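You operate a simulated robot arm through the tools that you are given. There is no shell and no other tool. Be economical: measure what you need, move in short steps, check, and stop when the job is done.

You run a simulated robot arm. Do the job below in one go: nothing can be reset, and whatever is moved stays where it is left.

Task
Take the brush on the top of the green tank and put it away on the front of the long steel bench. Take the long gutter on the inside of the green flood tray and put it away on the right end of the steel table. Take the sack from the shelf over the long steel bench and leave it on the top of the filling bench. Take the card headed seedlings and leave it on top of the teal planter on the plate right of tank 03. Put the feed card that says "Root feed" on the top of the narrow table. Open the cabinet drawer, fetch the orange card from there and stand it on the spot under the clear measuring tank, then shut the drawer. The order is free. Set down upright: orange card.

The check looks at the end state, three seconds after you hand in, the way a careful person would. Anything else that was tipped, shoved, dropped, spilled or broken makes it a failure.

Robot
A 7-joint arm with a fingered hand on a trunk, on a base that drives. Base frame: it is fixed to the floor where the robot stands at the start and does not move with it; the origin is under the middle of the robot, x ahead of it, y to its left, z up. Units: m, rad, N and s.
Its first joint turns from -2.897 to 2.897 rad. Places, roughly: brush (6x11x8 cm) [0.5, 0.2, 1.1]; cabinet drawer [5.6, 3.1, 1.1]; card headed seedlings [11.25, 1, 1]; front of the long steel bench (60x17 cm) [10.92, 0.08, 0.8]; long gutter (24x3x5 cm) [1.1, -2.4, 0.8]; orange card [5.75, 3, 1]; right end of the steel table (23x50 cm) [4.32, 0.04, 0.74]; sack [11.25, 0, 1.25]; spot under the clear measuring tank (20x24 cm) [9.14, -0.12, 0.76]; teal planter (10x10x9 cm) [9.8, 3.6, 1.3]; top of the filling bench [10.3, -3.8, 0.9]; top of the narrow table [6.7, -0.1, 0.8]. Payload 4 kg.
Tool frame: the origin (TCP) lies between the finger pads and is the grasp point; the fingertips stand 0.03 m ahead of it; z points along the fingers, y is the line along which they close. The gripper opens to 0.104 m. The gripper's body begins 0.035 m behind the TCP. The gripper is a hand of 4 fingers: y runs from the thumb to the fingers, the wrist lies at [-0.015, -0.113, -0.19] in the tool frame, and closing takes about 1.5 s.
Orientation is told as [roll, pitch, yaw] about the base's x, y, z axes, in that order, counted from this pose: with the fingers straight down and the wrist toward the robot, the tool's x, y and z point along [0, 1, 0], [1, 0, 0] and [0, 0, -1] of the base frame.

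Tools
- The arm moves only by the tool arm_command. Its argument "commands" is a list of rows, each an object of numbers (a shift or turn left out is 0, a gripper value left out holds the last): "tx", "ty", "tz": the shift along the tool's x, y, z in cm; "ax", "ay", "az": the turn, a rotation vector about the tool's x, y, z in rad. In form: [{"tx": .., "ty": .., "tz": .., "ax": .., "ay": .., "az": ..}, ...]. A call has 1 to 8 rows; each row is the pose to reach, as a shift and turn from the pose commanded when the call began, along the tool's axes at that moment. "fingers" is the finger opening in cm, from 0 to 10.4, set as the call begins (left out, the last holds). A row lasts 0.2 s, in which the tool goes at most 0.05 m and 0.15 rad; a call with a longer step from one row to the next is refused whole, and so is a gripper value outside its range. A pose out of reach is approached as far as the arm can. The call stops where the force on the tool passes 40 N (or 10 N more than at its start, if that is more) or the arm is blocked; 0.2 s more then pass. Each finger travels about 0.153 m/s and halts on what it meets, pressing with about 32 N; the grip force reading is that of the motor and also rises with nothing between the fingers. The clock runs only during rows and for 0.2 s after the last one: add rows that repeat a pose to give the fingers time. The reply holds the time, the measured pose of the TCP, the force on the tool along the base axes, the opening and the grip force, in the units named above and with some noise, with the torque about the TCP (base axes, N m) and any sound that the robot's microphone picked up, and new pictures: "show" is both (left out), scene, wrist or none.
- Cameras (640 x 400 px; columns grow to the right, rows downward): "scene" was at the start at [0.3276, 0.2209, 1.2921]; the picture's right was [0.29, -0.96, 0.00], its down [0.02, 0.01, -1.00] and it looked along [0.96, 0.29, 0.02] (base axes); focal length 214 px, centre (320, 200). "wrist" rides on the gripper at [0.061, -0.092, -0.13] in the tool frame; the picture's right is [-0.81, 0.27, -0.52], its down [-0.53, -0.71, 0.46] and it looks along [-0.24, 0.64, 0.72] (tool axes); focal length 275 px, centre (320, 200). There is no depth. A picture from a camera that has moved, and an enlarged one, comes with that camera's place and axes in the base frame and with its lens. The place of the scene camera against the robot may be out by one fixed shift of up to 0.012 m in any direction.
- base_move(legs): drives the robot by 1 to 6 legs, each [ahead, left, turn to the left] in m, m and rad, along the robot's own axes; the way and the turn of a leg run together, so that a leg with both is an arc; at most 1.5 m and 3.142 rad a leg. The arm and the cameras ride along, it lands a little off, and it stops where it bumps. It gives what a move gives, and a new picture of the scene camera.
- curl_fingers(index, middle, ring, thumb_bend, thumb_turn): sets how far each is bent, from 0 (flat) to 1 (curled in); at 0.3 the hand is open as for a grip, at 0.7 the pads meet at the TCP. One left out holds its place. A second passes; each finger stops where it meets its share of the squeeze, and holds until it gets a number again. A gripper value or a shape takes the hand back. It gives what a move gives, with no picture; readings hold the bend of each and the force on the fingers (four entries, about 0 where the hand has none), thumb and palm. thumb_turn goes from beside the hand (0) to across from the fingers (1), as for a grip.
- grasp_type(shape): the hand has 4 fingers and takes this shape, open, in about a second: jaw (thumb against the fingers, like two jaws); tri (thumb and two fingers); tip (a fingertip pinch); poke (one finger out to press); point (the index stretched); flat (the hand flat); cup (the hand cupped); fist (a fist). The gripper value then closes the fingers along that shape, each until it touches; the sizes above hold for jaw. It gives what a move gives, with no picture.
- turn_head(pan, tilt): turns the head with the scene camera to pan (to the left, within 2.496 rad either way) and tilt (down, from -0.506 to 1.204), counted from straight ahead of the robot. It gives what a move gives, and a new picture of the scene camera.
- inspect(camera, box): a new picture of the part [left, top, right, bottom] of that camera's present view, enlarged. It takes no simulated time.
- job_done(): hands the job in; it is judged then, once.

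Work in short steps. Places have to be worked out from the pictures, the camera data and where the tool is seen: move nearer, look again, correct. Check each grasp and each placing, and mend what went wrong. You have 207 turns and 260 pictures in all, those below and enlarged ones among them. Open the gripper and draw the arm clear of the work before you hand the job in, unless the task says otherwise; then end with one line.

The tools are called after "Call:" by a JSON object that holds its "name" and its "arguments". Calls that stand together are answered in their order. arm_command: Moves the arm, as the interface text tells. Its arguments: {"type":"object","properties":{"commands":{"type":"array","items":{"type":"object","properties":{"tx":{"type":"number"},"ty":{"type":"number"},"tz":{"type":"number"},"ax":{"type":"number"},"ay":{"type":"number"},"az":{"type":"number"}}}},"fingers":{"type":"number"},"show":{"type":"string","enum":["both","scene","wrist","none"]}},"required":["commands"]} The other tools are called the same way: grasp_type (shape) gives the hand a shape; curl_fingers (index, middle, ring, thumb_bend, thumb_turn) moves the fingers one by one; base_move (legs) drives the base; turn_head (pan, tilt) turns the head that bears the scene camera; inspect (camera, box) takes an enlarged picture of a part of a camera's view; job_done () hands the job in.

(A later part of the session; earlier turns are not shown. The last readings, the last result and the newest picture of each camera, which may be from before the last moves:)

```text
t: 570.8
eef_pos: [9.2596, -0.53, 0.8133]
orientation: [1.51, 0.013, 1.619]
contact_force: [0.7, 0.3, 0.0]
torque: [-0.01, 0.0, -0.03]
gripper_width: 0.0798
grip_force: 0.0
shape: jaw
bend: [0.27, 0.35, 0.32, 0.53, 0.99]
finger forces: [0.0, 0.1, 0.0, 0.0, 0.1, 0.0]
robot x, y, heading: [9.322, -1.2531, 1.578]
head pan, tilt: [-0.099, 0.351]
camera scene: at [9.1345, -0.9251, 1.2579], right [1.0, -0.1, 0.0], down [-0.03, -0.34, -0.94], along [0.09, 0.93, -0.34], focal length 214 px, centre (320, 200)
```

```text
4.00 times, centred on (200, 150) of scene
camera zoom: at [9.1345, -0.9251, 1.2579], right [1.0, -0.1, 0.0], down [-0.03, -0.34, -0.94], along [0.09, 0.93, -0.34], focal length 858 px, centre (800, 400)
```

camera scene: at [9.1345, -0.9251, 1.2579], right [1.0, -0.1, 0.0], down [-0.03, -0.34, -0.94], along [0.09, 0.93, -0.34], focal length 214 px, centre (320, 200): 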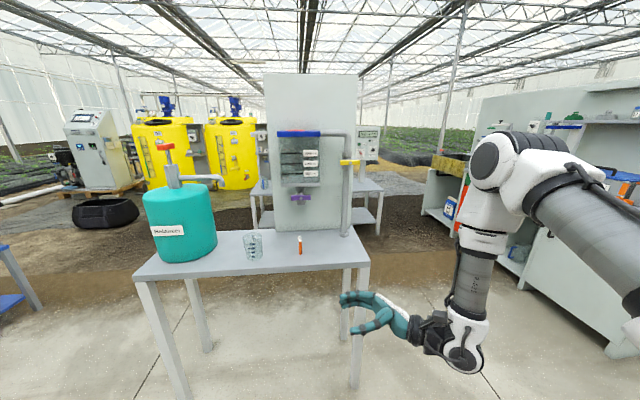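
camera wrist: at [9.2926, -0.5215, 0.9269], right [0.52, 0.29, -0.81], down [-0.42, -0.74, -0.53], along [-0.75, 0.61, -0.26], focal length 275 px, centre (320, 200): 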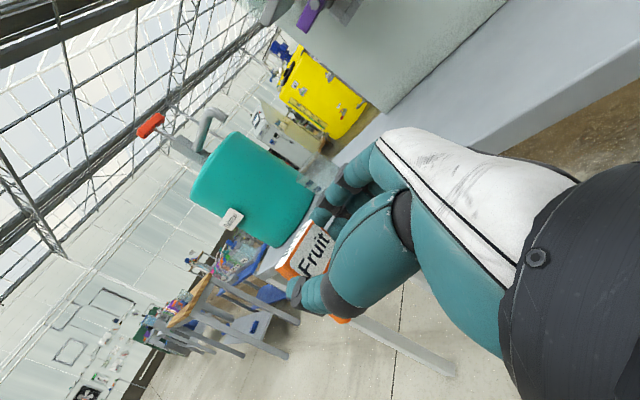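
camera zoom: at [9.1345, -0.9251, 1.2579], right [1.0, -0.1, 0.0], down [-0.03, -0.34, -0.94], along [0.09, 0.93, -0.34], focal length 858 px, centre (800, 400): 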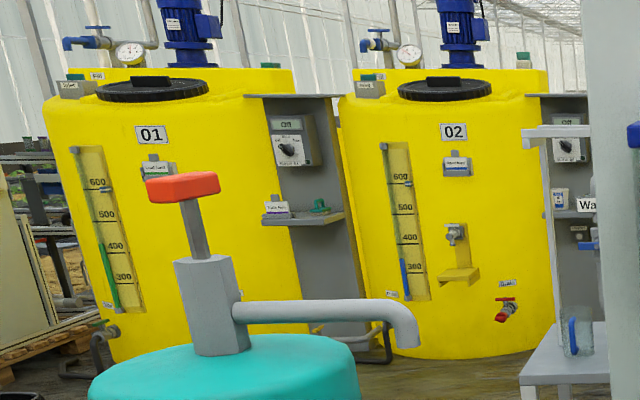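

The card's tab is at about (7.975, 3.17, 0.975). I straighten the hand and drive there through the gap at x ≈ 7.9.

Call:
{"name": "arm_command", "arguments": {"commands": [{"tx": 4}, {"tx": 8}, {"tx": 12, "ay": -0.14}, {"tx": 16, "ay": -0.28}, {"tx": 20, "ay": -0.42}, {"tx": 24, "ay": -0.56}, {"tx": 27, "ay": -0.7}, {"tx": 27, "ay": -0.84}], "show": "none"}}

Call:
{"name": "arm_command", "arguments": {"commands": [{"ay": -0.13}, {"ay": -0.26}, {"ay": -0.4}, {"ay": -0.53}, {"ay": -0.66}, {"ay": -0.66}], "show": "none"}}

Call:
{"name": "base_move", "arguments": {"legs": [[0, 1.4, 0], [1.2, 0, 0], [1.2, 0, 0], [1.1, 0, 0]]}}

```text
t: 572.6
eef_pos: [9.2433, -0.5253, 1.0804]
orientation: [0.668, 0.012, 1.617]
contact_force: [-1.6, 0.3, 0.2]
torque: [0.02, -0.02, 0.0]
gripper_width: 0.0798
grip_force: 0.1
shape: jaw
bend: [0.27, 0.35, 0.32, 0.53, 0.99]
finger forces: [0.1, 0.0, 0.0, 0.0, 0.1, 0.0]
robot x, y, heading: [9.3272, -1.253, 1.573]
head pan, tilt: [-0.099, 0.351]
```

```text
t: 574.0
eef_pos: [9.2437, -0.5271, 1.0812]
orientation: [0.008, 0.011, 1.62]
contact_force: [-0.1, 0.0, -0.2]
torque: [0.02, -0.01, -0.01]
gripper_width: 0.0798
grip_force: 0.2
shape: jaw
bend: [0.27, 0.35, 0.32, 0.53, 0.99]
finger forces: [0.0, 0.0, 0.0, 0.0, 0.1, 0.1]
robot x, y, heading: [9.3247, -1.2527, 1.575]
head pan, tilt: [-0.099, 0.351]
```

```text
t: 597.7
eef_pos: [7.6827, 2.9327, 1.0821]
orientation: [0.011, 0.013, 1.646]
contact_force: [0.8, -0.2, -0.3]
torque: [-0.01, 0.04, 0.04]
gripper_width: 0.0798
grip_force: 0.1
shape: jaw
bend: [0.27, 0.35, 0.32, 0.53, 0.99]
finger forces: [0.0, 0.0, 0.1, 0.1, 0.0, 0.0]
robot x, y, heading: [7.7808, 2.2093, 1.602]
head pan, tilt: [-0.099, 0.351]
camera scene: at [7.5848, 2.5314, 1.2579], right [1.0, -0.07, 0.0], down [-0.02, -0.34, -0.94], along [0.07, 0.94, -0.34], focal length 214 px, centre (320, 200)
```

scene: 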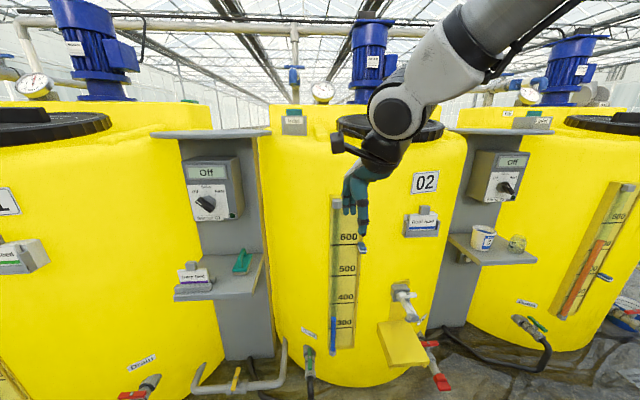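

The card holder is confirmed at (7.98, 3.17). I shift the base right and a bit closer and look at the tab with the wrist camera.

Call:
{"name": "base_move", "arguments": {"legs": [[0.04, -0.21, -0.03]]}}

Call:
{"name": "arm_command", "arguments": {"commands": [{"tx": -1.5}, {"tx": -3, "tz": -1}, {"tx": -4, "tz": -2, "ty": 2}, {"tx": -4, "tz": -2, "ty": 4}, {"tx": -4, "tz": -2, "ty": 6}], "fingers": 7, "show": "wrist"}}

```text
t: 599.3
eef_pos: [7.9154, 2.978, 1.0816]
orientation: [0.01, 0.014, 1.614]
contact_force: [0.2, -0.3, -1.1]
torque: [0.02, -0.05, 0.03]
gripper_width: 0.0798
grip_force: 0.1
shape: jaw
bend: [0.27, 0.35, 0.32, 0.53, 0.99]
finger forces: [0.1, 0.0, 0.0, 0.0, 0.0, 0.0]
robot x, y, heading: [7.9927, 2.2517, 1.567]
head pan, tilt: [-0.099, 0.351]
camera scene: at [7.8043, 2.5804, 1.2579], right [0.99, -0.1, 0.0], down [-0.03, -0.34, -0.94], along [0.09, 0.93, -0.34], focal length 214 px, centre (320, 200)
```

scene: 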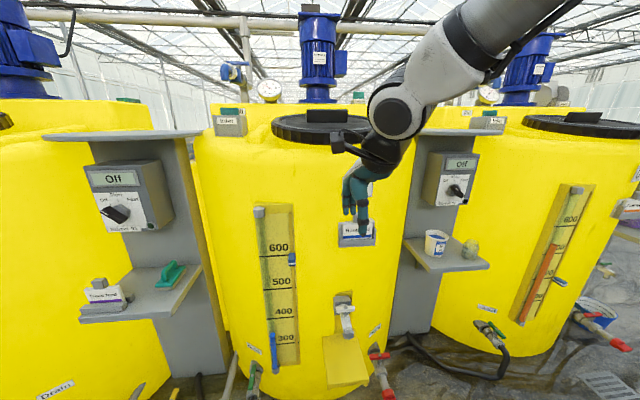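

```text
t: 600.5
eef_pos: [7.9526, 3.0396, 1.1014]
orientation: [0.01, 0.011, 1.614]
contact_force: [0.1, -0.4, -0.4]
torque: [0.0, 0.0, 0.03]
gripper_width: 0.0706
grip_force: 0.0
shape: jaw
bend: [0.28, 0.38, 0.35, 0.6, 0.99]
finger forces: [0.1, 0.0, 0.0, 0.1, 0.0, 0.1]
robot x, y, heading: [7.993, 2.2484, 1.567]
head pan, tilt: [-0.099, 0.351]
camera wrist: at [7.8961, 2.9472, 1.2335], right [0.8, 0.32, 0.51], down [0.56, -0.7, -0.45], along [0.21, 0.65, -0.73], focal length 275 px, centre (320, 200)
```

wrist: 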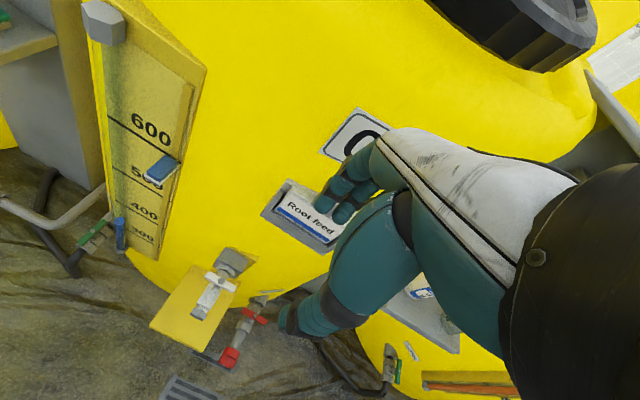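

The "Root feed" card is right ahead. I come in just above the tab at y ≈ 3.145, then lower so that the fingers slip behind it.

Call:
{"name": "arm_command", "arguments": {"commands": [{"tx": -1, "ty": 3, "tz": 1.5}, {"tx": -2.2, "ty": 6, "tz": 3}, {"tx": -2.4, "ty": 9, "tz": 4.5}, {"tx": -2.5, "ty": 10.5, "tz": 5.2}, {"tx": -2.5, "ty": 10.5, "tz": 7}, {"tx": -2.5, "ty": 10.5, "tz": 9}, {"tx": -2.5, "ty": 10.5, "tz": 10.4}], "show": "none"}}

Call:
{"name": "inspect", "arguments": {"camera": "wrist", "box": [220, 130, 420, 330]}}

Call:
{"name": "inspect", "arguments": {"camera": "scene", "box": [320, 170, 420, 260]}}

```text
t: 602.1
eef_pos: [7.9719, 3.1488, 1.008]
orientation: [0.015, -0.007, 1.614]
contact_force: [1.7, -9.5, 20.2]
torque: [0.52, -0.18, -0.21]
gripper_width: 0.0648
grip_force: 0.1
shape: jaw
bend: [0.28, 0.47, 0.35, 0.6, 0.99]
finger forces: [0.0, 29.5, 0.0, 0.0, 0.1, 0.1]
robot x, y, heading: [7.9898, 2.2507, 1.568]
head pan, tilt: [-0.099, 0.351]
stopped in row 7: the force on the tool passed its limit at 53 N (the readings are from after the stop); the commanded pose is now the measured one
```

```text
2.00 times, centred on (320, 230) of wrist
camera zoom: at [7.9156, 3.0529, 1.1381], right [0.8, 0.31, 0.51], down [0.56, -0.69, -0.47], along [0.21, 0.66, -0.72], focal length 551 px, centre (320, 140)
```

zoom: 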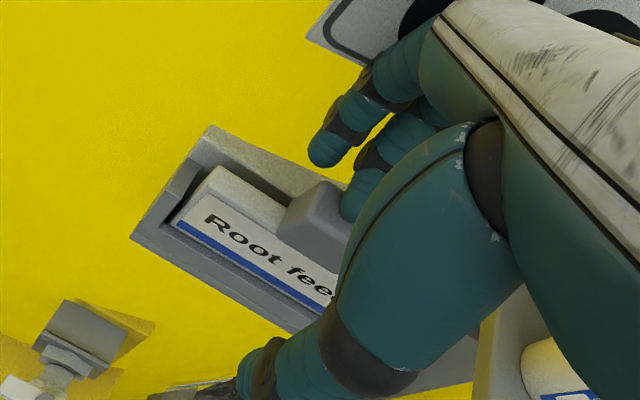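

```text
4.44 times, centred on (370, 215) of scene
camera zoom: at [7.8044, 2.5791, 1.2583], right [0.99, -0.1, 0.0], down [-0.03, -0.34, -0.94], along [0.09, 0.93, -0.34], focal length 953 px, centre (98, 133)
```

zoom: 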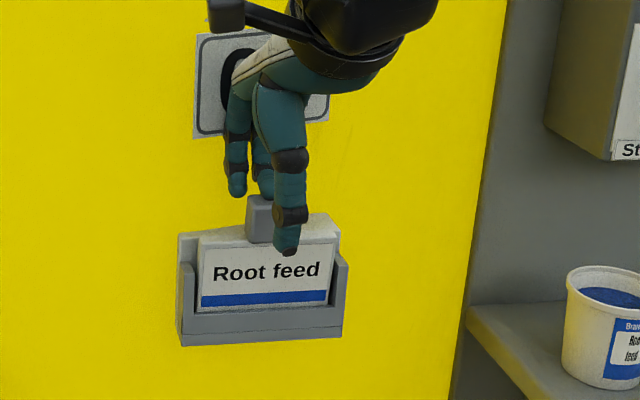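

A fingertip landed on the tab; there is too little room behind it. I'll grip the tab sideways instead: I raise the hand, angle the base (heading ≈ 1.2), and yaw the hand by −0.95.

Call:
{"name": "arm_command", "arguments": {"commands": [{"tz": -3}, {"tz": -6, "ty": -2}, {"tz": -9, "ty": -6}, {"tz": -12, "ty": -10}, {"tz": -14, "ty": -14}], "show": "none"}}

Call:
{"name": "base_move", "arguments": {"legs": [[0, 0.32, 0], [0.12, 0, -0.37]]}}

Call:
{"name": "arm_command", "arguments": {"commands": [{"az": 0.14, "ty": 2}, {"az": 0.28, "ty": 4}, {"az": 0.42, "ty": 6}, {"az": 0.56, "ty": 6}, {"az": 0.7, "ty": 6}, {"az": 0.84, "ty": 6}, {"az": 0.96, "ty": 6}], "show": "wrist"}}

```text
t: 603.3
eef_pos: [7.9786, 3.008, 1.1449]
orientation: [0.012, 0.0, 1.613]
contact_force: [0.3, -1.1, -0.6]
torque: [-0.02, 0.01, 0.01]
gripper_width: 0.0699
grip_force: 0.0
shape: jaw
bend: [0.28, 0.38, 0.35, 0.6, 0.99]
finger forces: [0.0, 0.0, 0.0, 0.0, 0.0, 0.1]
robot x, y, heading: [7.9928, 2.2512, 1.569]
head pan, tilt: [-0.099, 0.351]
```

```text
t: 606.6
eef_pos: [7.9579, 3.0734, 1.1446]
orientation: [0.015, -0.002, 1.241]
contact_force: [-0.1, -0.6, -0.3]
torque: [0.01, 0.0, 0.02]
gripper_width: 0.0701
grip_force: 0.1
shape: jaw
bend: [0.28, 0.38, 0.35, 0.6, 0.99]
finger forces: [0.1, 0.0, 0.0, 0.0, 0.1, 0.0]
robot x, y, heading: [7.6954, 2.3641, 1.195]
head pan, tilt: [-0.099, 0.351]
camera scene: at [7.6419, 2.7393, 1.2579], right [0.89, -0.46, 0.0], down [-0.16, -0.31, -0.94], along [0.43, 0.84, -0.34], focal length 214 px, centre (320, 200)
```

scene: 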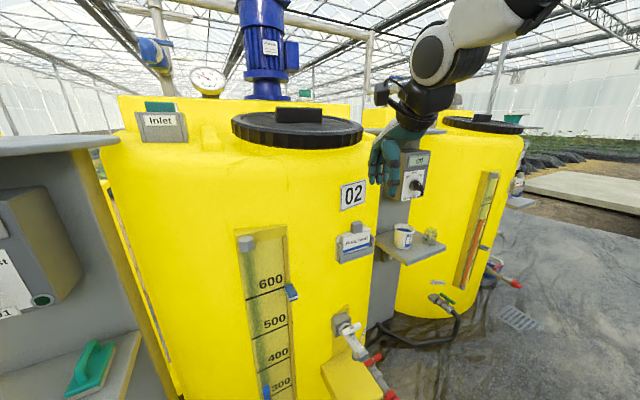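

```text
t: 608.2
eef_pos: [7.9767, 3.13, 1.1456]
orientation: [0.008, 0.008, 0.279]
contact_force: [0.4, 0.2, -0.8]
torque: [0.02, 0.01, 0.0]
gripper_width: 0.0702
grip_force: 0.1
shape: jaw
bend: [0.28, 0.38, 0.35, 0.6, 0.99]
finger forces: [0.0, 0.0, 0.1, 0.0, 0.1, 0.1]
robot x, y, heading: [7.6923, 2.3631, 1.197]
head pan, tilt: [-0.099, 0.351]
camera wrist: at [7.873, 3.1623, 1.2761], right [0.49, -0.71, 0.51], down [-0.54, -0.71, -0.45], along [0.68, -0.05, -0.73], focal length 275 px, centre (320, 200)
```

wrist: 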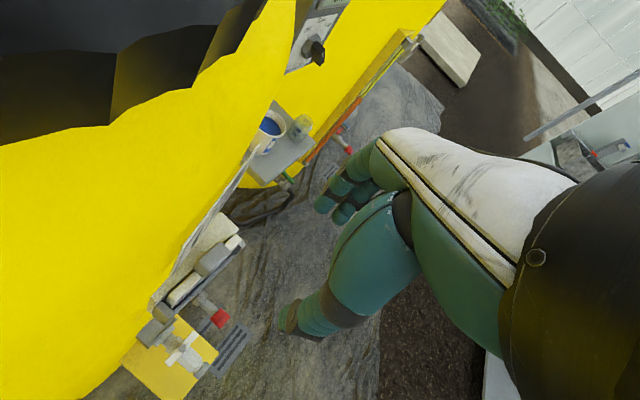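

The yaw works and the tab is at (7.98, 3.184). I move over it and lower until the tips are just above the card top.

Call:
{"name": "arm_command", "arguments": {"commands": [{"tx": 2, "ty": 0.7}, {"tx": 3.8, "ty": 1.4, "tz": 3}, {"tx": 3.8, "ty": 1.4, "tz": 7}, {"tx": 3.8, "ty": 1.4, "tz": 11}, {"tx": 3.8, "ty": 1.4, "tz": 13.5}, {"tx": 3.8, "ty": 1.4, "tz": 14.8}, {"tx": 3.8, "ty": 1.4, "tz": 14.8}], "show": "none"}}

Call:
{"name": "inspect", "arguments": {"camera": "scene", "box": [310, 160, 430, 280]}}

```text
t: 609.4
eef_pos: [7.9783, 3.1735, 1.021]
orientation: [0.029, 0.006, 0.28]
contact_force: [0.2, -23.3, 10.0]
torque: [3.48, 1.05, 2.62]
gripper_width: 0.0701
grip_force: 0.1
shape: jaw
bend: [0.28, 0.38, 0.35, 0.6, 0.99]
finger forces: [0.0, 0.0, 0.0, 0.0, 0.0, 0.0]
robot x, y, heading: [7.6985, 2.3657, 1.196]
head pan, tilt: [-0.099, 0.351]
stopped in row 6: the force on the tool passed its limit at 57 N (the readings are from after the stop); the commanded pose is now the measured one
```

```text
3.33 times, centred on (370, 220) of scene
camera zoom: at [7.6419, 2.7376, 1.2584], right [0.89, -0.46, 0.0], down [-0.16, -0.3, -0.94], along [0.43, 0.84, -0.34], focal length 715 px, centre (153, 133)
```

zoom: 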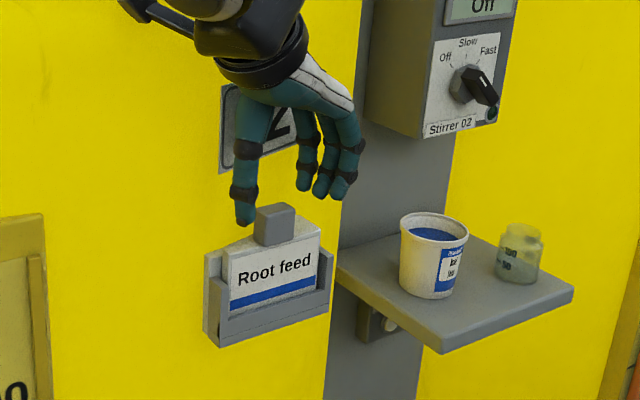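

The palm touched the tank. I back off 4 cm, lean the hand (roll +0.33) so that the wrist stays away, and come in again.

Call:
{"name": "arm_command", "arguments": {"commands": [{"tx": -2, "ty": -0.5, "tz": -1}, {"tx": -3.8, "ty": -1, "tz": -1.5, "ay": 0.1}, {"tx": -3.8, "ty": -1, "tz": -1.5, "ay": 0.2}, {"tx": -3.8, "ty": -1, "tz": -1.5, "ay": 0.31}, {"tx": -2, "ty": -0.5, "tz": -0.5, "ay": 0.31}, {"tx": -0.4, "ty": 0, "tz": 0.8, "ay": 0.31}, {"tx": -0.2, "ty": 0, "tz": 1.6, "ay": 0.31}, {"tx": -0.2, "ty": 0, "tz": 1.9, "ay": 0.31}], "show": "none"}}

Call:
{"name": "inspect", "arguments": {"camera": "scene", "box": [310, 160, 430, 280]}}

```text
t: 611.2
eef_pos: [7.979, 3.1713, 0.9995]
orientation: [0.337, 0.006, 0.279]
contact_force: [-0.4, 0.4, -0.1]
torque: [-0.01, -0.01, 0.04]
gripper_width: 0.0699
grip_force: 0.1
shape: jaw
bend: [0.28, 0.38, 0.35, 0.6, 0.99]
finger forces: [0.0, 0.1, 0.0, 0.0, 0.1, 0.0]
robot x, y, heading: [7.6944, 2.3634, 1.198]
head pan, tilt: [-0.099, 0.351]
```

```text
3.33 times, centred on (370, 220) of scene
camera zoom: at [7.6419, 2.7392, 1.2579], right [0.89, -0.46, 0.0], down [-0.16, -0.31, -0.94], along [0.43, 0.84, -0.34], focal length 715 px, centre (153, 133)
```

zoom: 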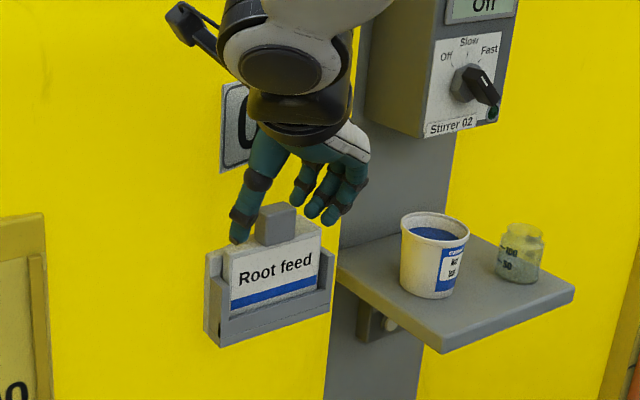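

The tab is between the thumb (left) and the fingers (right). I close, check the grip, then lift straight up and withdraw.

Call:
{"name": "arm_command", "arguments": {"commands": [{"tz": 0}, {"tz": 0}, {"tz": 0}, {"tz": 0}, {"tz": 0}, {"tz": 0}, {"tz": 0}, {"tz": 0}], "fingers": 0, "show": "none"}}

Call:
{"name": "arm_command", "arguments": {"commands": [{"tx": 0.7, "tz": -1.9}, {"tx": 1.3, "tz": -3.8}, {"tx": 2, "tz": -5.7}, {"tx": 2.7, "tz": -7.6}], "show": "none"}}

Call:
{"name": "inspect", "arguments": {"camera": "scene", "box": [310, 140, 430, 260]}}

```text
t: 613.0
eef_pos: [7.9789, 3.1735, 1.0001]
orientation: [0.336, 0.007, 0.279]
contact_force: [0.3, 1.4, -1.0]
torque: [0.08, -0.1, -0.04]
gripper_width: 0.0278
grip_force: 32.4
shape: jaw
bend: [0.74, 0.54, 0.57, 0.75, 1.0]
finger forces: [15.7, 11.1, 0.0, 0.0, 26.3, 0.1]
robot x, y, heading: [7.6945, 2.3627, 1.194]
head pan, tilt: [-0.099, 0.351]
```

```text
t: 614.0
eef_pos: [7.9814, 3.1711, 1.0802]
orientation: [0.336, 0.007, 0.28]
contact_force: [0.2, -0.7, 0.1]
torque: [-0.01, 0.0, -0.02]
gripper_width: 0.0279
grip_force: 31.8
shape: jaw
bend: [0.74, 0.54, 0.57, 0.75, 1.0]
finger forces: [15.7, 11.1, 0.0, 0.0, 26.8, 0.1]
robot x, y, heading: [7.6947, 2.3652, 1.195]
head pan, tilt: [-0.099, 0.351]
```

```text
3.33 times, centred on (370, 200) of scene
camera zoom: at [7.6419, 2.7394, 1.2579], right [0.89, -0.46, 0.0], down [-0.16, -0.31, -0.94], along [0.43, 0.84, -0.34], focal length 715 px, centre (153, 200)
```

zoom: 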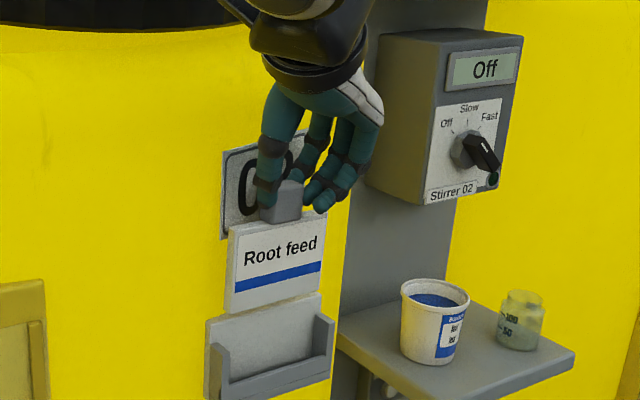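

I have the Root feed card. I withdraw, reverse through the gap to the aisle, move in front of the narrow table, and straighten the hand.

Call:
{"name": "arm_command", "arguments": {"commands": [{"tx": -3, "ty": -1, "tz": -2}, {"tx": -6, "ty": -2, "tz": -4}, {"tx": -9, "ty": -3, "tz": -6}], "show": "none"}}

Call:
{"name": "base_move", "arguments": {"legs": [[-0.1, 0, 0.375], [0, -0.13, 0], [-1.1, 0, 0], [-1.1, 0, 0], [-1.0, 0, 0], [0, 1.36, 0]]}}

Call:
{"name": "arm_command", "arguments": {"commands": [{"ay": -0.12}, {"ay": -0.24}, {"ay": -0.337}], "show": "none"}}

Call:
{"name": "arm_command", "arguments": {"commands": [{"az": -0.14}, {"az": -0.28}, {"az": -0.42}, {"az": -0.56}, {"az": -0.7}, {"az": -0.84}, {"az": -0.92}], "show": "wrist"}}

```text
t: 614.8
eef_pos: [7.9826, 3.0628, 1.1075]
orientation: [0.337, 0.004, 0.281]
contact_force: [0.2, 0.8, 0.4]
torque: [-0.01, -0.01, 0.0]
gripper_width: 0.028
grip_force: 32.1
shape: jaw
bend: [0.74, 0.54, 0.57, 0.76, 1.0]
finger forces: [15.6, 11.1, 0.1, 0.0, 26.7, 0.0]
robot x, y, heading: [7.6959, 2.3626, 1.193]
head pan, tilt: [-0.099, 0.351]
```

```text
t: 638.9
eef_pos: [6.4655, -0.1564, 1.1075]
orientation: [0.337, 0.006, 0.654]
contact_force: [0.5, -0.1, -1.4]
torque: [-0.05, -0.01, 0.0]
gripper_width: 0.0274
grip_force: 32.1
shape: jaw
bend: [0.74, 0.54, 0.57, 0.76, 1.0]
finger forces: [15.5, 11.0, 0.1, 0.0, 26.8, 0.0]
robot x, y, heading: [6.4584, -0.9119, 1.57]
head pan, tilt: [-0.099, 0.351]
camera scene: at [6.2668, -0.5824, 1.2579], right [0.99, -0.1, 0.0], down [-0.03, -0.34, -0.94], along [0.09, 0.93, -0.34], focal length 214 px, centre (320, 200)
```

scene: 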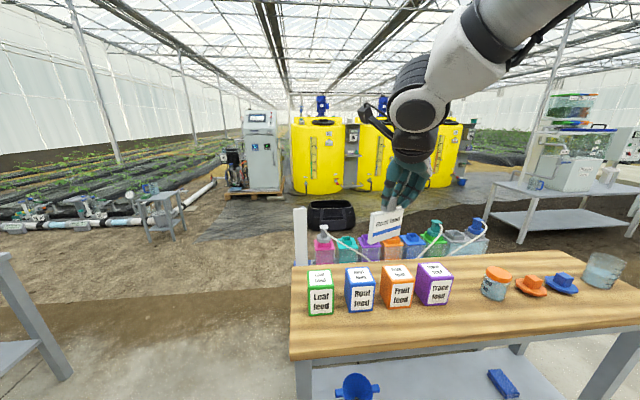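

```text
t: 639.7
eef_pos: [6.4675, -0.1555, 1.1075]
orientation: [-0.002, 0.007, 0.654]
contact_force: [-1.1, 0.1, -0.3]
torque: [-0.01, 0.01, 0.0]
gripper_width: 0.0276
grip_force: 32.0
shape: jaw
bend: [0.74, 0.54, 0.57, 0.76, 1.0]
finger forces: [15.6, 11.1, 0.0, 0.0, 26.5, 0.1]
robot x, y, heading: [6.4548, -0.9095, 1.571]
head pan, tilt: [-0.099, 0.351]
```

```text
t: 641.3
eef_pos: [6.467, -0.1549, 1.1072]
orientation: [0.004, 0.003, 1.574]
contact_force: [-0.9, 0.3, -0.8]
torque: [0.02, 0.03, 0.02]
gripper_width: 0.0277
grip_force: 32.4
shape: jaw
bend: [0.74, 0.54, 0.57, 0.76, 1.0]
finger forces: [15.6, 11.0, 0.0, 0.0, 26.6, 0.0]
robot x, y, heading: [6.4532, -0.9082, 1.568]
head pan, tilt: [-0.099, 0.351]
camera wrist: at [6.4058, -0.2473, 1.2388], right [0.81, 0.28, 0.51], down [0.53, -0.71, -0.46], along [0.24, 0.64, -0.73], focal length 275 px, centre (320, 200)
```

wrist: 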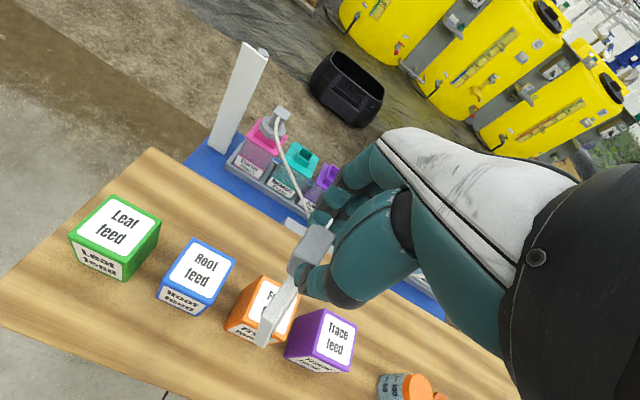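

The strip behind the boxes (y ≈ −0.10 to 0.04) is free. I move the hand over it and lower the card until its bottom edge touches.

Call:
{"name": "arm_command", "arguments": {"commands": [{"ty": 4.5}, {"ty": 9}, {"ty": 13.5}, {"ty": 13.5, "tz": 4}, {"ty": 13.5, "tz": 8}, {"ty": 13.5, "tz": 12}, {"ty": 13.5, "tz": 16}, {"ty": 13.5, "tz": 20}], "show": "none"}}

Call:
{"name": "arm_command", "arguments": {"commands": [{"tz": 0.8}, {"tz": 1.4}, {"tz": 2.0}, {"tz": 2.5}, {"tz": 3.0}, {"tz": 3.5}], "show": "none"}}

Call:
{"name": "inspect", "arguments": {"camera": "scene", "box": [280, 180, 480, 340]}}

```text
t: 643.1
eef_pos: [6.4672, -0.0217, 0.9073]
orientation: [0.004, 0.004, 1.572]
contact_force: [-0.2, -0.6, -1.0]
torque: [-0.02, -0.02, -0.01]
gripper_width: 0.0279
grip_force: 31.9
shape: jaw
bend: [0.74, 0.54, 0.57, 0.76, 1.0]
finger forces: [15.4, 11.2, 0.1, 0.0, 26.6, 0.0]
robot x, y, heading: [6.4557, -0.91, 1.576]
head pan, tilt: [-0.099, 0.351]
```

```text
t: 644.5
eef_pos: [6.4667, -0.0233, 0.8711]
orientation: [0.004, 0.008, 1.573]
contact_force: [-1.0, -0.3, 4.8]
torque: [-0.08, -0.27, 0.0]
gripper_width: 0.0302
grip_force: 31.9
shape: jaw
bend: [0.74, 0.53, 0.57, 0.78, 1.0]
finger forces: [15.5, 14.0, 0.1, 0.0, 30.0, 0.0]
robot x, y, heading: [6.4568, -0.9117, 1.569]
head pan, tilt: [-0.099, 0.351]
```

```text
2.50 times, centred on (380, 260) of scene
camera zoom: at [6.2668, -0.5826, 1.258], right [0.99, -0.1, 0.0], down [-0.03, -0.34, -0.94], along [0.09, 0.93, -0.34], focal length 536 px, centre (170, 50)
```

zoom: 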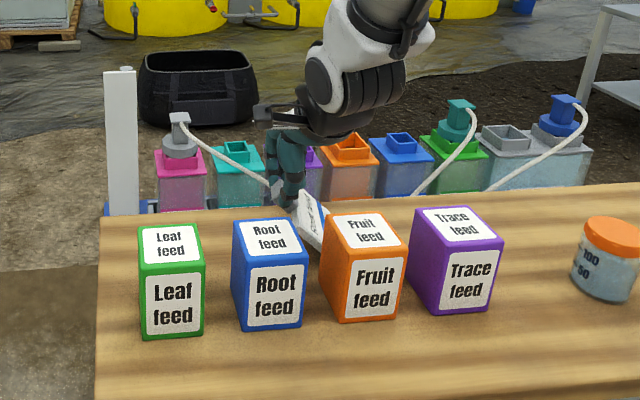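

The bottom edge rests on the table behind the boxes with light contact. I release, lift away, and check.

Call:
{"name": "arm_command", "arguments": {"commands": [{"tz": 0}, {"tz": 0}, {"tz": 0}, {"tz": 0}, {"tz": 0}], "fingers": 7, "show": "none"}}

Call:
{"name": "arm_command", "arguments": {"commands": [{"tz": -3}, {"tz": -7}, {"tz": -11}, {"tz": -15}, {"tz": -19}, {"tz": -23}, {"tz": -24, "ty": -4}, {"tz": -24, "ty": -8}], "show": "none"}}

Call:
{"name": "inspect", "arguments": {"camera": "scene", "box": [280, 180, 480, 340]}}

```text
t: 645.7
eef_pos: [6.4644, -0.0226, 0.8718]
orientation: [0.006, 0.002, 1.575]
contact_force: [-0.9, 0.7, 0.6]
torque: [0.0, 0.0, 0.01]
gripper_width: 0.0696
grip_force: 0.1
shape: jaw
bend: [0.28, 0.38, 0.35, 0.6, 1.0]
finger forces: [0.0, 0.0, 0.0, 0.0, 0.1, 0.0]
robot x, y, heading: [6.4578, -0.9102, 1.57]
head pan, tilt: [-0.099, 0.351]
```

```text
t: 647.5
eef_pos: [6.4656, -0.0998, 1.1114]
orientation: [0.005, 0.005, 1.574]
contact_force: [-0.6, 0.0, 0.7]
torque: [0.01, -0.02, -0.04]
gripper_width: 0.0695
grip_force: 0.0
shape: jaw
bend: [0.28, 0.38, 0.35, 0.6, 1.0]
finger forces: [0.0, 0.0, 0.1, 0.0, 0.0, 0.0]
robot x, y, heading: [6.458, -0.9112, 1.571]
head pan, tilt: [-0.099, 0.351]
```

```text
2.50 times, centred on (380, 260) of scene
camera zoom: at [6.2667, -0.5821, 1.2578], right [0.99, -0.1, 0.0], down [-0.03, -0.34, -0.94], along [0.09, 0.93, -0.34], focal length 536 px, centre (170, 50)
```

zoom: 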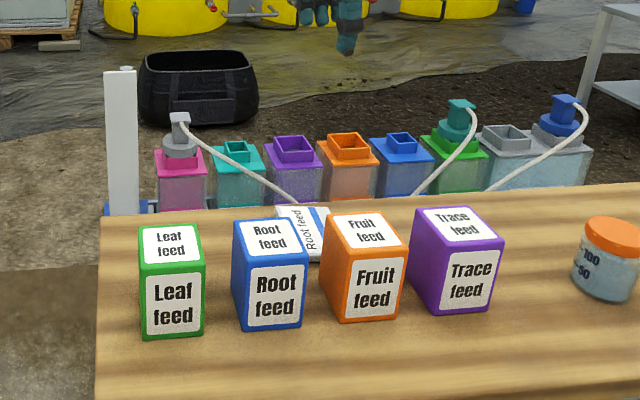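

The Root feed card lies flat on the narrow table. Last is the long gutter. I turn west and drive down the aisle to its beginning.

Call:
{"name": "base_move", "arguments": {"legs": [[0, 0.0, 1.57], [1.5, 0, 0], [1.5, 0, 0], [1.5, 0, 0], [1.5, 0, 0], [0.3, 0, 0]]}}

Call:
{"name": "turn_head", "arguments": {"pan": 1.0, "tilt": 0.45}}

```text
t: 681.4
eef_pos: [-0.6534, -0.7806, 1.1123]
orientation: [0.005, 0.004, 3.104]
contact_force: [0.2, -0.2, -0.3]
torque: [0.01, -0.03, 0.0]
gripper_width: 0.0697
grip_force: 0.1
shape: jaw
bend: [0.28, 0.38, 0.35, 0.6, 1.0]
finger forces: [0.1, 0.0, 0.1, 0.0, 0.0, 0.0]
robot x, y, heading: [0.1592, -0.8256, 3.103]
head pan, tilt: [-0.099, 0.351]
camera scene: at [-0.1812, -1.0063, 1.2579], right [0.14, 0.99, 0.0], down [0.34, -0.05, -0.94], along [-0.93, 0.13, -0.34], focal length 214 px, centre (320, 200)
```

scene: 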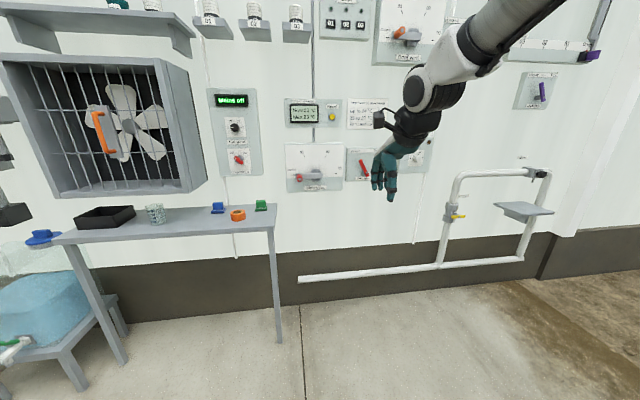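

```text
t: 682.8
eef_pos: [-0.6529, -0.781, 1.1114]
orientation: [0.006, 0.003, 3.102]
contact_force: [0.4, -0.5, 0.1]
torque: [0.01, -0.02, -0.03]
gripper_width: 0.07
grip_force: 0.0
shape: jaw
bend: [0.28, 0.38, 0.35, 0.6, 1.0]
finger forces: [0.0, 0.0, 0.1, 0.0, 0.0, 0.0]
robot x, y, heading: [0.1541, -0.8224, 3.096]
head pan, tilt: [1.0, 0.45]
camera scene: at [-0.1419, -1.0946, 1.2487], right [-0.82, 0.57, 0.0], down [0.25, 0.36, -0.9], along [-0.52, -0.74, -0.44], focal length 214 px, centre (320, 200)
```

scene: 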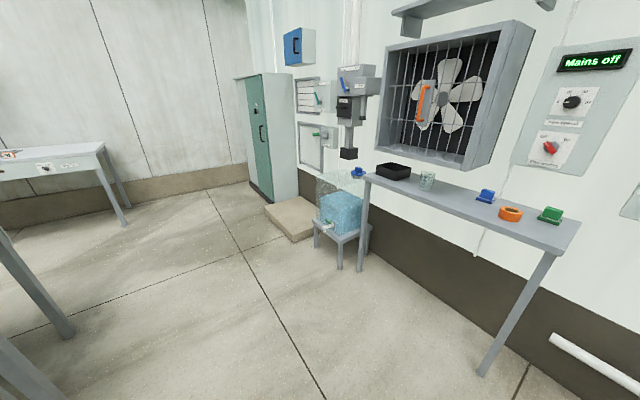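

The west end is open: the table ends at about x 0.55 and the stool is at x ≈ −1.0. I retract the hand, strafe south, and turn to face the flood tray from its end.

Call:
{"name": "arm_command", "arguments": {"commands": [{"ty": -4, "tz": -2}, {"ty": -8, "tz": -4}, {"ty": -12, "tz": -6}, {"ty": -16, "tz": -8}], "fingers": 8, "show": "none"}}

Call:
{"name": "base_move", "arguments": {"legs": [[0.33, 0, 0.04], [0, 1.4, 0], [0, 0.25, 0], [0, 0, 1.57], [0, 0, 1.57], [0.08, 0, 0]]}}

Call:
{"name": "turn_head", "arguments": {"pan": -0.15, "tilt": 0.45}}

```text
t: 683.8
eef_pos: [-0.4898, -0.7853, 1.1921]
orientation: [0.006, 0.005, 3.104]
contact_force: [-0.9, -0.5, -0.5]
torque: [-0.02, -0.02, -0.01]
gripper_width: 0.0797
grip_force: 0.1
shape: jaw
bend: [0.27, 0.35, 0.32, 0.53, 0.99]
finger forces: [0.1, 0.0, 0.1, 0.1, 0.1, 0.1]
robot x, y, heading: [0.1576, -0.8247, 3.101]
head pan, tilt: [1.0, 0.45]
```

```text
t: 702.2
eef_pos: [0.5695, -2.5144, 1.1927]
orientation: [0.004, 0.002, -0.025]
contact_force: [0.1, 0.7, -1.3]
torque: [0.02, -0.01, -0.01]
gripper_width: 0.0794
grip_force: 0.1
shape: jaw
bend: [0.27, 0.35, 0.32, 0.53, 0.99]
finger forces: [0.0, 0.1, 0.1, 0.1, 0.1, 0.0]
robot x, y, heading: [-0.0799, -2.4821, -0.032]
head pan, tilt: [1.0, 0.45]
camera scene: at [0.2208, -2.2196, 1.2487], right [0.83, -0.56, 0.0], down [-0.25, -0.36, -0.9], along [0.51, 0.74, -0.44], focal length 214 px, centre (320, 200)
```

scene: 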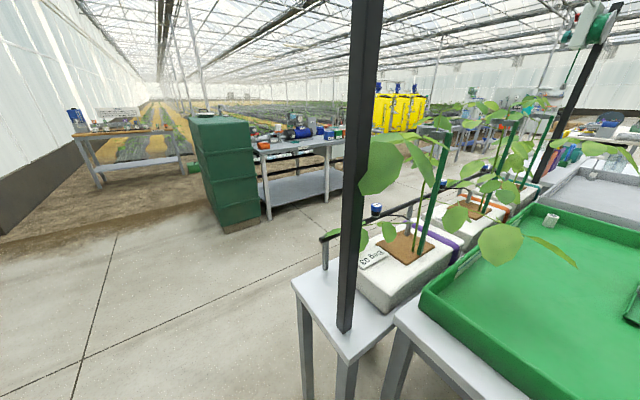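

```text
t: 703.6
eef_pos: [0.5704, -2.5137, 1.1927]
orientation: [0.006, 0.004, -0.025]
contact_force: [0.5, 0.5, 0.0]
torque: [-0.02, -0.01, -0.02]
gripper_width: 0.0796
grip_force: 0.0
shape: jaw
bend: [0.27, 0.35, 0.32, 0.53, 0.99]
finger forces: [0.1, 0.0, 0.1, 0.0, 0.1, 0.1]
robot x, y, heading: [-0.0787, -2.4864, -0.026]
head pan, tilt: [-0.15, 0.45]
camera scene: at [0.2594, -2.3118, 1.2487], right [-0.18, -0.98, 0.0], down [-0.43, 0.08, -0.9], along [0.89, -0.16, -0.44], focal length 214 px, centre (320, 200)
```

scene: 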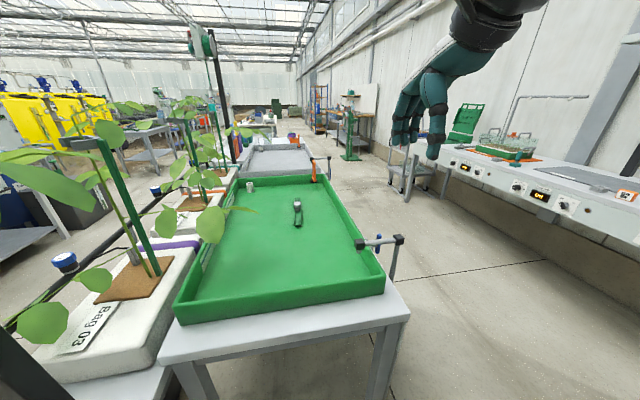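

The flood tray is right ahead, with free floor on its south side. I enlarge it to find the gutter.

Call:
{"name": "inspect", "arguments": {"camera": "scene", "box": [170, 160, 400, 330]}}

```text
2.35 times, centred on (285, 245) of scene
camera zoom: at [0.2594, -2.3118, 1.2487], right [-0.18, -0.98, 0.0], down [-0.43, 0.08, -0.9], along [0.89, -0.16, -0.44], focal length 505 px, centre (402, 94)
```

zoom: 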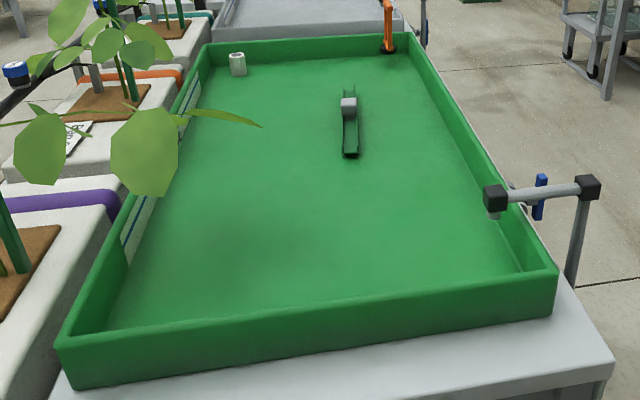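

The gutter lies along x at about (1.09, −2.36), with a grey handle block in its middle. I'll take it from the corridor south of the tray: I turn to face west and reverse into it.

Call:
{"name": "base_move", "arguments": {"legs": [[-0.3, 0, 0.028], [0, -0.6, 0], [0, 0, 1.57], [0, 0, 1.57], [-0.8, 0, 0], [-0.86, 0, 0]]}}

Call:
{"name": "arm_command", "arguments": {"commands": [{"tx": -4, "ty": 0, "az": 0.06}, {"tx": -8, "ty": -0.3, "az": 0.12}, {"tx": -12, "ty": -0.8, "az": 0.18}, {"tx": -16, "ty": -1.6, "az": 0.25}, {"tx": -20, "ty": -2.8, "az": 0.31}, {"tx": -24, "ty": -4, "az": 0.37}, {"tx": -28, "ty": -5.6, "az": 0.43}, {"tx": -32, "ty": -7.4, "az": 0.5}], "show": "none"}}

```text
t: 724.4
eef_pos: [0.6181, -2.9945, 1.1929]
orientation: [0.005, 0.003, -3.073]
contact_force: [0.8, 0.3, -0.2]
torque: [0.0, -0.01, 0.0]
gripper_width: 0.0796
grip_force: 0.2
shape: jaw
bend: [0.27, 0.35, 0.32, 0.53, 0.99]
finger forces: [0.0, 0.0, 0.0, 0.0, 0.0, 0.0]
robot x, y, heading: [1.2665, -2.9632, -3.077]
head pan, tilt: [-0.15, 0.45]
camera scene: at [0.9508, -3.1766, 1.2487], right [0.09, 1.0, 0.0], down [0.43, -0.04, -0.9], along [-0.9, 0.08, -0.44], focal length 214 px, centre (320, 200)
```

scene: 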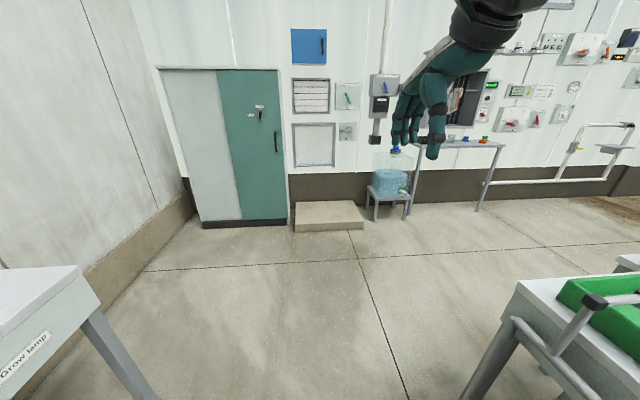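

```text
t: 726.2
eef_pos: [0.6718, -2.6712, 1.1912]
orientation: [0.003, 0.007, 2.708]
contact_force: [0.2, 0.2, 0.3]
torque: [0.0, 0.0, 0.01]
gripper_width: 0.0796
grip_force: 0.1
shape: jaw
bend: [0.27, 0.35, 0.32, 0.53, 0.99]
finger forces: [0.0, 0.0, 0.0, 0.0, 0.0, 0.0]
robot x, y, heading: [1.2706, -2.963, -3.073]
head pan, tilt: [-0.15, 0.45]
```

I shift the base 9 cm further from the tray, then swing the hand over the gutter and turn it to close along y.

Call:
{"name": "base_move", "arguments": {"legs": [[0, 0.09, -0.06]]}}

Call:
{"name": "arm_command", "arguments": {"commands": [{"tx": -4.1, "ty": -1.6, "az": 0.09}, {"tx": -8.2, "ty": -3.1, "az": 0.18}, {"tx": -12.4, "ty": -4.7, "az": 0.27}, {"tx": -16.5, "ty": -6.2, "az": 0.36}, {"tx": -20.6, "ty": -7.8, "az": 0.45}, {"tx": -24.8, "ty": -9.4, "az": 0.54}, {"tx": -28.9, "ty": -10.9, "az": 0.62}, {"tx": -33, "ty": -12.5, "az": 0.7}], "show": "none"}}

Call:
{"name": "arm_command", "arguments": {"commands": [{"tx": -4, "ty": 1.4, "az": 0.1}, {"tx": -8, "ty": 2.8, "az": 0.2}, {"tx": -12, "ty": 4.2, "az": 0.3}, {"tx": -16, "ty": 5.6, "az": 0.38}, {"tx": -20, "ty": 7, "az": 0.437}, {"tx": -20, "ty": 7, "az": 0.437, "tz": 4}], "show": "wrist"}}

```text
t: 727.3
eef_pos: [0.6933, -2.7278, 1.1923]
orientation: [0.002, 0.007, 2.65]
contact_force: [0.2, -1.0, -0.4]
torque: [0.01, 0.0, 0.03]
gripper_width: 0.0797
grip_force: 0.1
shape: jaw
bend: [0.27, 0.35, 0.32, 0.53, 0.99]
finger forces: [0.0, 0.0, 0.1, 0.0, 0.0, 0.0]
robot x, y, heading: [1.2685, -3.0557, -3.137]
head pan, tilt: [-0.15, 0.45]
camera scene: at [0.942, -3.2486, 1.2487], right [0.15, 0.99, 0.0], down [0.43, -0.06, -0.9], along [-0.89, 0.13, -0.44], focal length 214 px, centre (320, 200)
```

scene: 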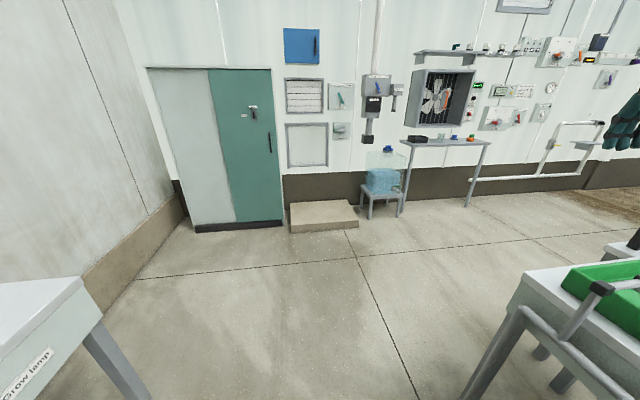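

```text
t: 729.1
eef_pos: [0.9598, -2.4938, 1.1935]
orientation: [-0.003, 0.006, 1.949]
contact_force: [0.0, 0.6, 0.5]
torque: [0.05, 0.05, 0.01]
gripper_width: 0.0798
grip_force: 0.0
shape: jaw
bend: [0.27, 0.35, 0.32, 0.53, 0.99]
finger forces: [0.0, 0.0, 0.1, 0.1, 0.0, 0.0]
robot x, y, heading: [1.2681, -3.0545, -3.141]
head pan, tilt: [-0.15, 0.45]
```

```text
t: 730.5
eef_pos: [1.1221, -2.3574, 1.1516]
orientation: [-0.003, 0.004, 1.511]
contact_force: [-0.4, 0.6, -0.2]
torque: [-0.02, -0.03, 0.0]
gripper_width: 0.0798
grip_force: 0.0
shape: jaw
bend: [0.27, 0.35, 0.32, 0.53, 0.99]
finger forces: [0.0, 0.0, 0.0, 0.0, 0.0, 0.0]
robot x, y, heading: [1.2711, -3.0567, -3.137]
head pan, tilt: [-0.15, 0.45]
camera wrist: at [1.0537, -2.4443, 1.2821], right [0.82, 0.23, 0.52], down [0.49, -0.75, -0.45], along [0.28, 0.63, -0.73], focal length 275 px, centre (320, 200)
```

wrist: 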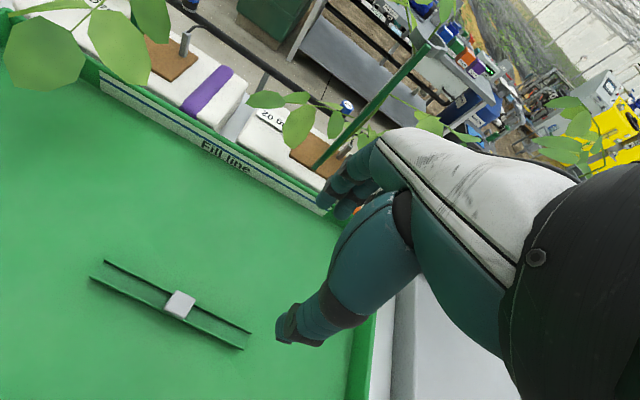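

The gutter is centred at (1.074, −2.356), aligned with the hand. I move over its block and lower, then close.

Call:
{"name": "arm_command", "arguments": {"commands": [{"tx": 2.5, "tz": 3}, {"tx": 4.9, "ty": -0.2, "tz": 6.5}, {"tx": 4.9, "ty": -0.2, "tz": 11}, {"tx": 4.9, "ty": -0.2, "tz": 15.5}, {"tx": 4.9, "ty": -0.2, "tz": 20}, {"tx": 4.9, "ty": -0.2, "tz": 24.5}, {"tx": 4.9, "ty": -0.2, "tz": 29}, {"tx": 4.9, "ty": -0.2, "tz": 31.5}], "show": "none"}}

Call:
{"name": "arm_command", "arguments": {"commands": [{"tz": 0.8}, {"tz": 1.5}, {"tz": 2.2}, {"tz": 2.6}], "show": "none"}}

Call:
{"name": "arm_command", "arguments": {"commands": [{"tz": 0}, {"tz": 0}, {"tz": 0}, {"tz": 0}, {"tz": 0}, {"tz": 0}, {"tz": 0}, {"tz": 0}], "fingers": 0, "show": "wrist"}}

```text
t: 732.3
eef_pos: [1.0724, -2.3543, 0.8383]
orientation: [-0.003, 0.003, 1.511]
contact_force: [-0.2, -0.4, -0.5]
torque: [-0.01, -0.01, -0.02]
gripper_width: 0.0803
grip_force: 0.0
shape: jaw
bend: [0.27, 0.35, 0.32, 0.53, 0.99]
finger forces: [0.0, 0.1, 0.0, 0.1, 0.0, 0.0]
robot x, y, heading: [1.2732, -3.0558, -3.138]
head pan, tilt: [-0.15, 0.45]
```

```text
t: 733.2
eef_pos: [1.0732, -2.3523, 0.8176]
orientation: [-0.005, -0.012, 1.513]
contact_force: [0.3, -2.1, 10.7]
torque: [0.07, -0.08, -0.01]
gripper_width: 0.0787
grip_force: 0.0
shape: jaw
bend: [0.27, 0.36, 0.32, 0.52, 0.99]
finger forces: [0.0, 7.4, 0.1, 0.0, 3.2, 0.0]
robot x, y, heading: [1.2702, -3.0554, -3.141]
head pan, tilt: [-0.15, 0.45]
stopped in row 4: the force on the tool passed its limit at 48 N (the readings are from after the stop); the commanded pose is now the measured one
```

```text
t: 735.0
eef_pos: [1.0733, -2.3527, 0.8182]
orientation: [-0.007, -0.01, 1.51]
contact_force: [-0.7, 5.6, 22.5]
torque: [0.56, 0.19, 0.0]
gripper_width: 0.0294
grip_force: 32.1
shape: jaw
bend: [0.75, 0.58, 0.58, 0.78, 1.0]
finger forces: [36.0, 8.0, 3.9, 0.1, 27.4, 0.0]
robot x, y, heading: [1.2694, -3.0552, -3.14]
head pan, tilt: [-0.15, 0.45]
camera wrist: at [1.0052, -2.4426, 0.9476], right [0.82, 0.22, 0.53], down [0.49, -0.74, -0.46], along [0.29, 0.64, -0.72], focal length 275 px, centre (320, 200)
```

wrist: 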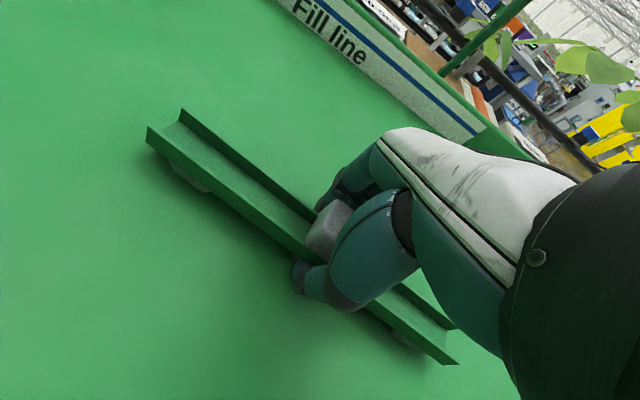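

The gutter is held by its block. I lift it out of the tray, swing it in front of me, and drive out of the corridor towards the aisle.

Call:
{"name": "arm_command", "arguments": {"commands": [{"tz": -3}, {"tz": -7}, {"tz": -11}, {"tz": -15.5}, {"tz": -20}, {"tz": -24.5}, {"tz": -29}, {"tz": -33}], "show": "none"}}

Call:
{"name": "arm_command", "arguments": {"commands": [{"tx": 2.9, "ty": -3.3, "az": -0.09}, {"tx": 5.9, "ty": -6.6, "az": -0.19}, {"tx": 8.8, "ty": -9.9, "az": -0.28}, {"tx": 11.7, "ty": -13.2, "az": -0.37}, {"tx": 14.6, "ty": -16.5, "az": -0.47}, {"tx": 17.6, "ty": -19.8, "az": -0.56}, {"tx": 20.5, "ty": -23.1, "az": -0.66}, {"tx": 23.4, "ty": -26.4, "az": -0.75}], "show": "none"}}

Call:
{"name": "arm_command", "arguments": {"commands": [{"tx": 4.3, "ty": -1.3, "az": -0.09}, {"tx": 8.6, "ty": -2.6, "az": -0.19}, {"tx": 12.9, "ty": -3.9, "az": -0.28}, {"tx": 17.2, "ty": -5.2, "az": -0.37}, {"tx": 21.5, "ty": -6.5, "az": -0.47}, {"tx": 25.8, "ty": -7.8, "az": -0.56}, {"tx": 30.1, "ty": -9.1, "az": -0.66}, {"tx": 34.5, "ty": -10.4, "az": -0.75}], "show": "none"}}

Call:
{"name": "base_move", "arguments": {"legs": [[1.4, 0, 0], [0.25, 0, 0], [0, -1.4, 0], [0, -0.7, 0], [-1.5, 0, 0], [-1.5, 0, 0]]}}

```text
t: 736.8
eef_pos: [1.0704, -2.3542, 1.1474]
orientation: [-0.008, -0.006, 1.512]
contact_force: [0.5, 0.2, -0.4]
torque: [0.02, 0.02, 0.05]
gripper_width: 0.0288
grip_force: 31.6
shape: jaw
bend: [0.74, 0.59, 0.61, 0.78, 1.0]
finger forces: [15.6, 7.2, 3.6, 0.0, 24.4, 0.1]
robot x, y, heading: [1.2719, -3.0568, -3.137]
head pan, tilt: [-0.15, 0.45]
```

```text
t: 738.6
eef_pos: [0.8208, -2.6051, 1.1452]
orientation: [-0.01, 0.0, 2.262]
contact_force: [0.0, -0.5, -1.4]
torque: [0.0, -0.02, 0.02]
gripper_width: 0.0288
grip_force: 32.4
shape: jaw
bend: [0.74, 0.59, 0.61, 0.78, 0.99]
finger forces: [15.7, 6.9, 3.5, 0.0, 24.8, 0.0]
robot x, y, heading: [1.2689, -3.0525, -3.14]
head pan, tilt: [-0.15, 0.45]
```

```text
t: 740.4
eef_pos: [0.626, -2.9053, 1.1417]
orientation: [-0.008, 0.007, 3.012]
contact_force: [0.1, 0.5, -0.9]
torque: [-0.02, 0.0, -0.01]
gripper_width: 0.0287
grip_force: 32.3
shape: jaw
bend: [0.74, 0.59, 0.61, 0.78, 0.99]
finger forces: [15.7, 6.9, 3.3, 0.1, 24.6, 0.0]
robot x, y, heading: [1.2686, -3.0602, -3.136]
head pan, tilt: [-0.15, 0.45]
```

```text
t: 772.7
eef_pos: [1.9748, -0.8737, 1.1408]
orientation: [-0.009, 0.007, 2.979]
contact_force: [0.1, 0.4, -0.4]
torque: [0.01, 0.0, 0.0]
gripper_width: 0.0285
grip_force: 32.4
shape: jaw
bend: [0.74, 0.59, 0.61, 0.78, 0.99]
finger forces: [15.7, 6.8, 3.2, 0.0, 24.9, 0.0]
robot x, y, heading: [2.6162, -1.0463, 3.112]
head pan, tilt: [-0.15, 0.45]
camera scene: at [2.2799, -1.2274, 1.2487], right [0.18, 0.98, 0.0], down [0.43, -0.08, -0.9], along [-0.89, 0.16, -0.44], focal length 214 px, centre (320, 200)
```

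scene: 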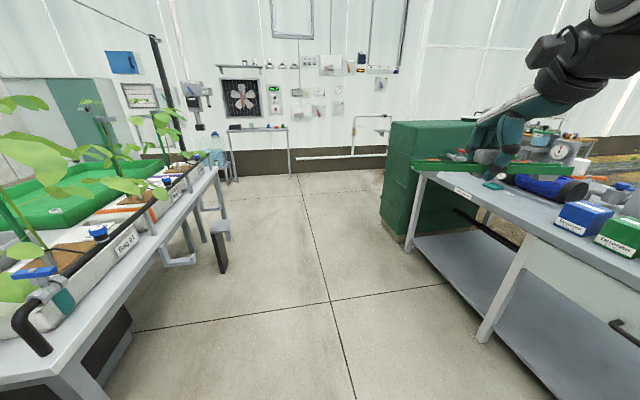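

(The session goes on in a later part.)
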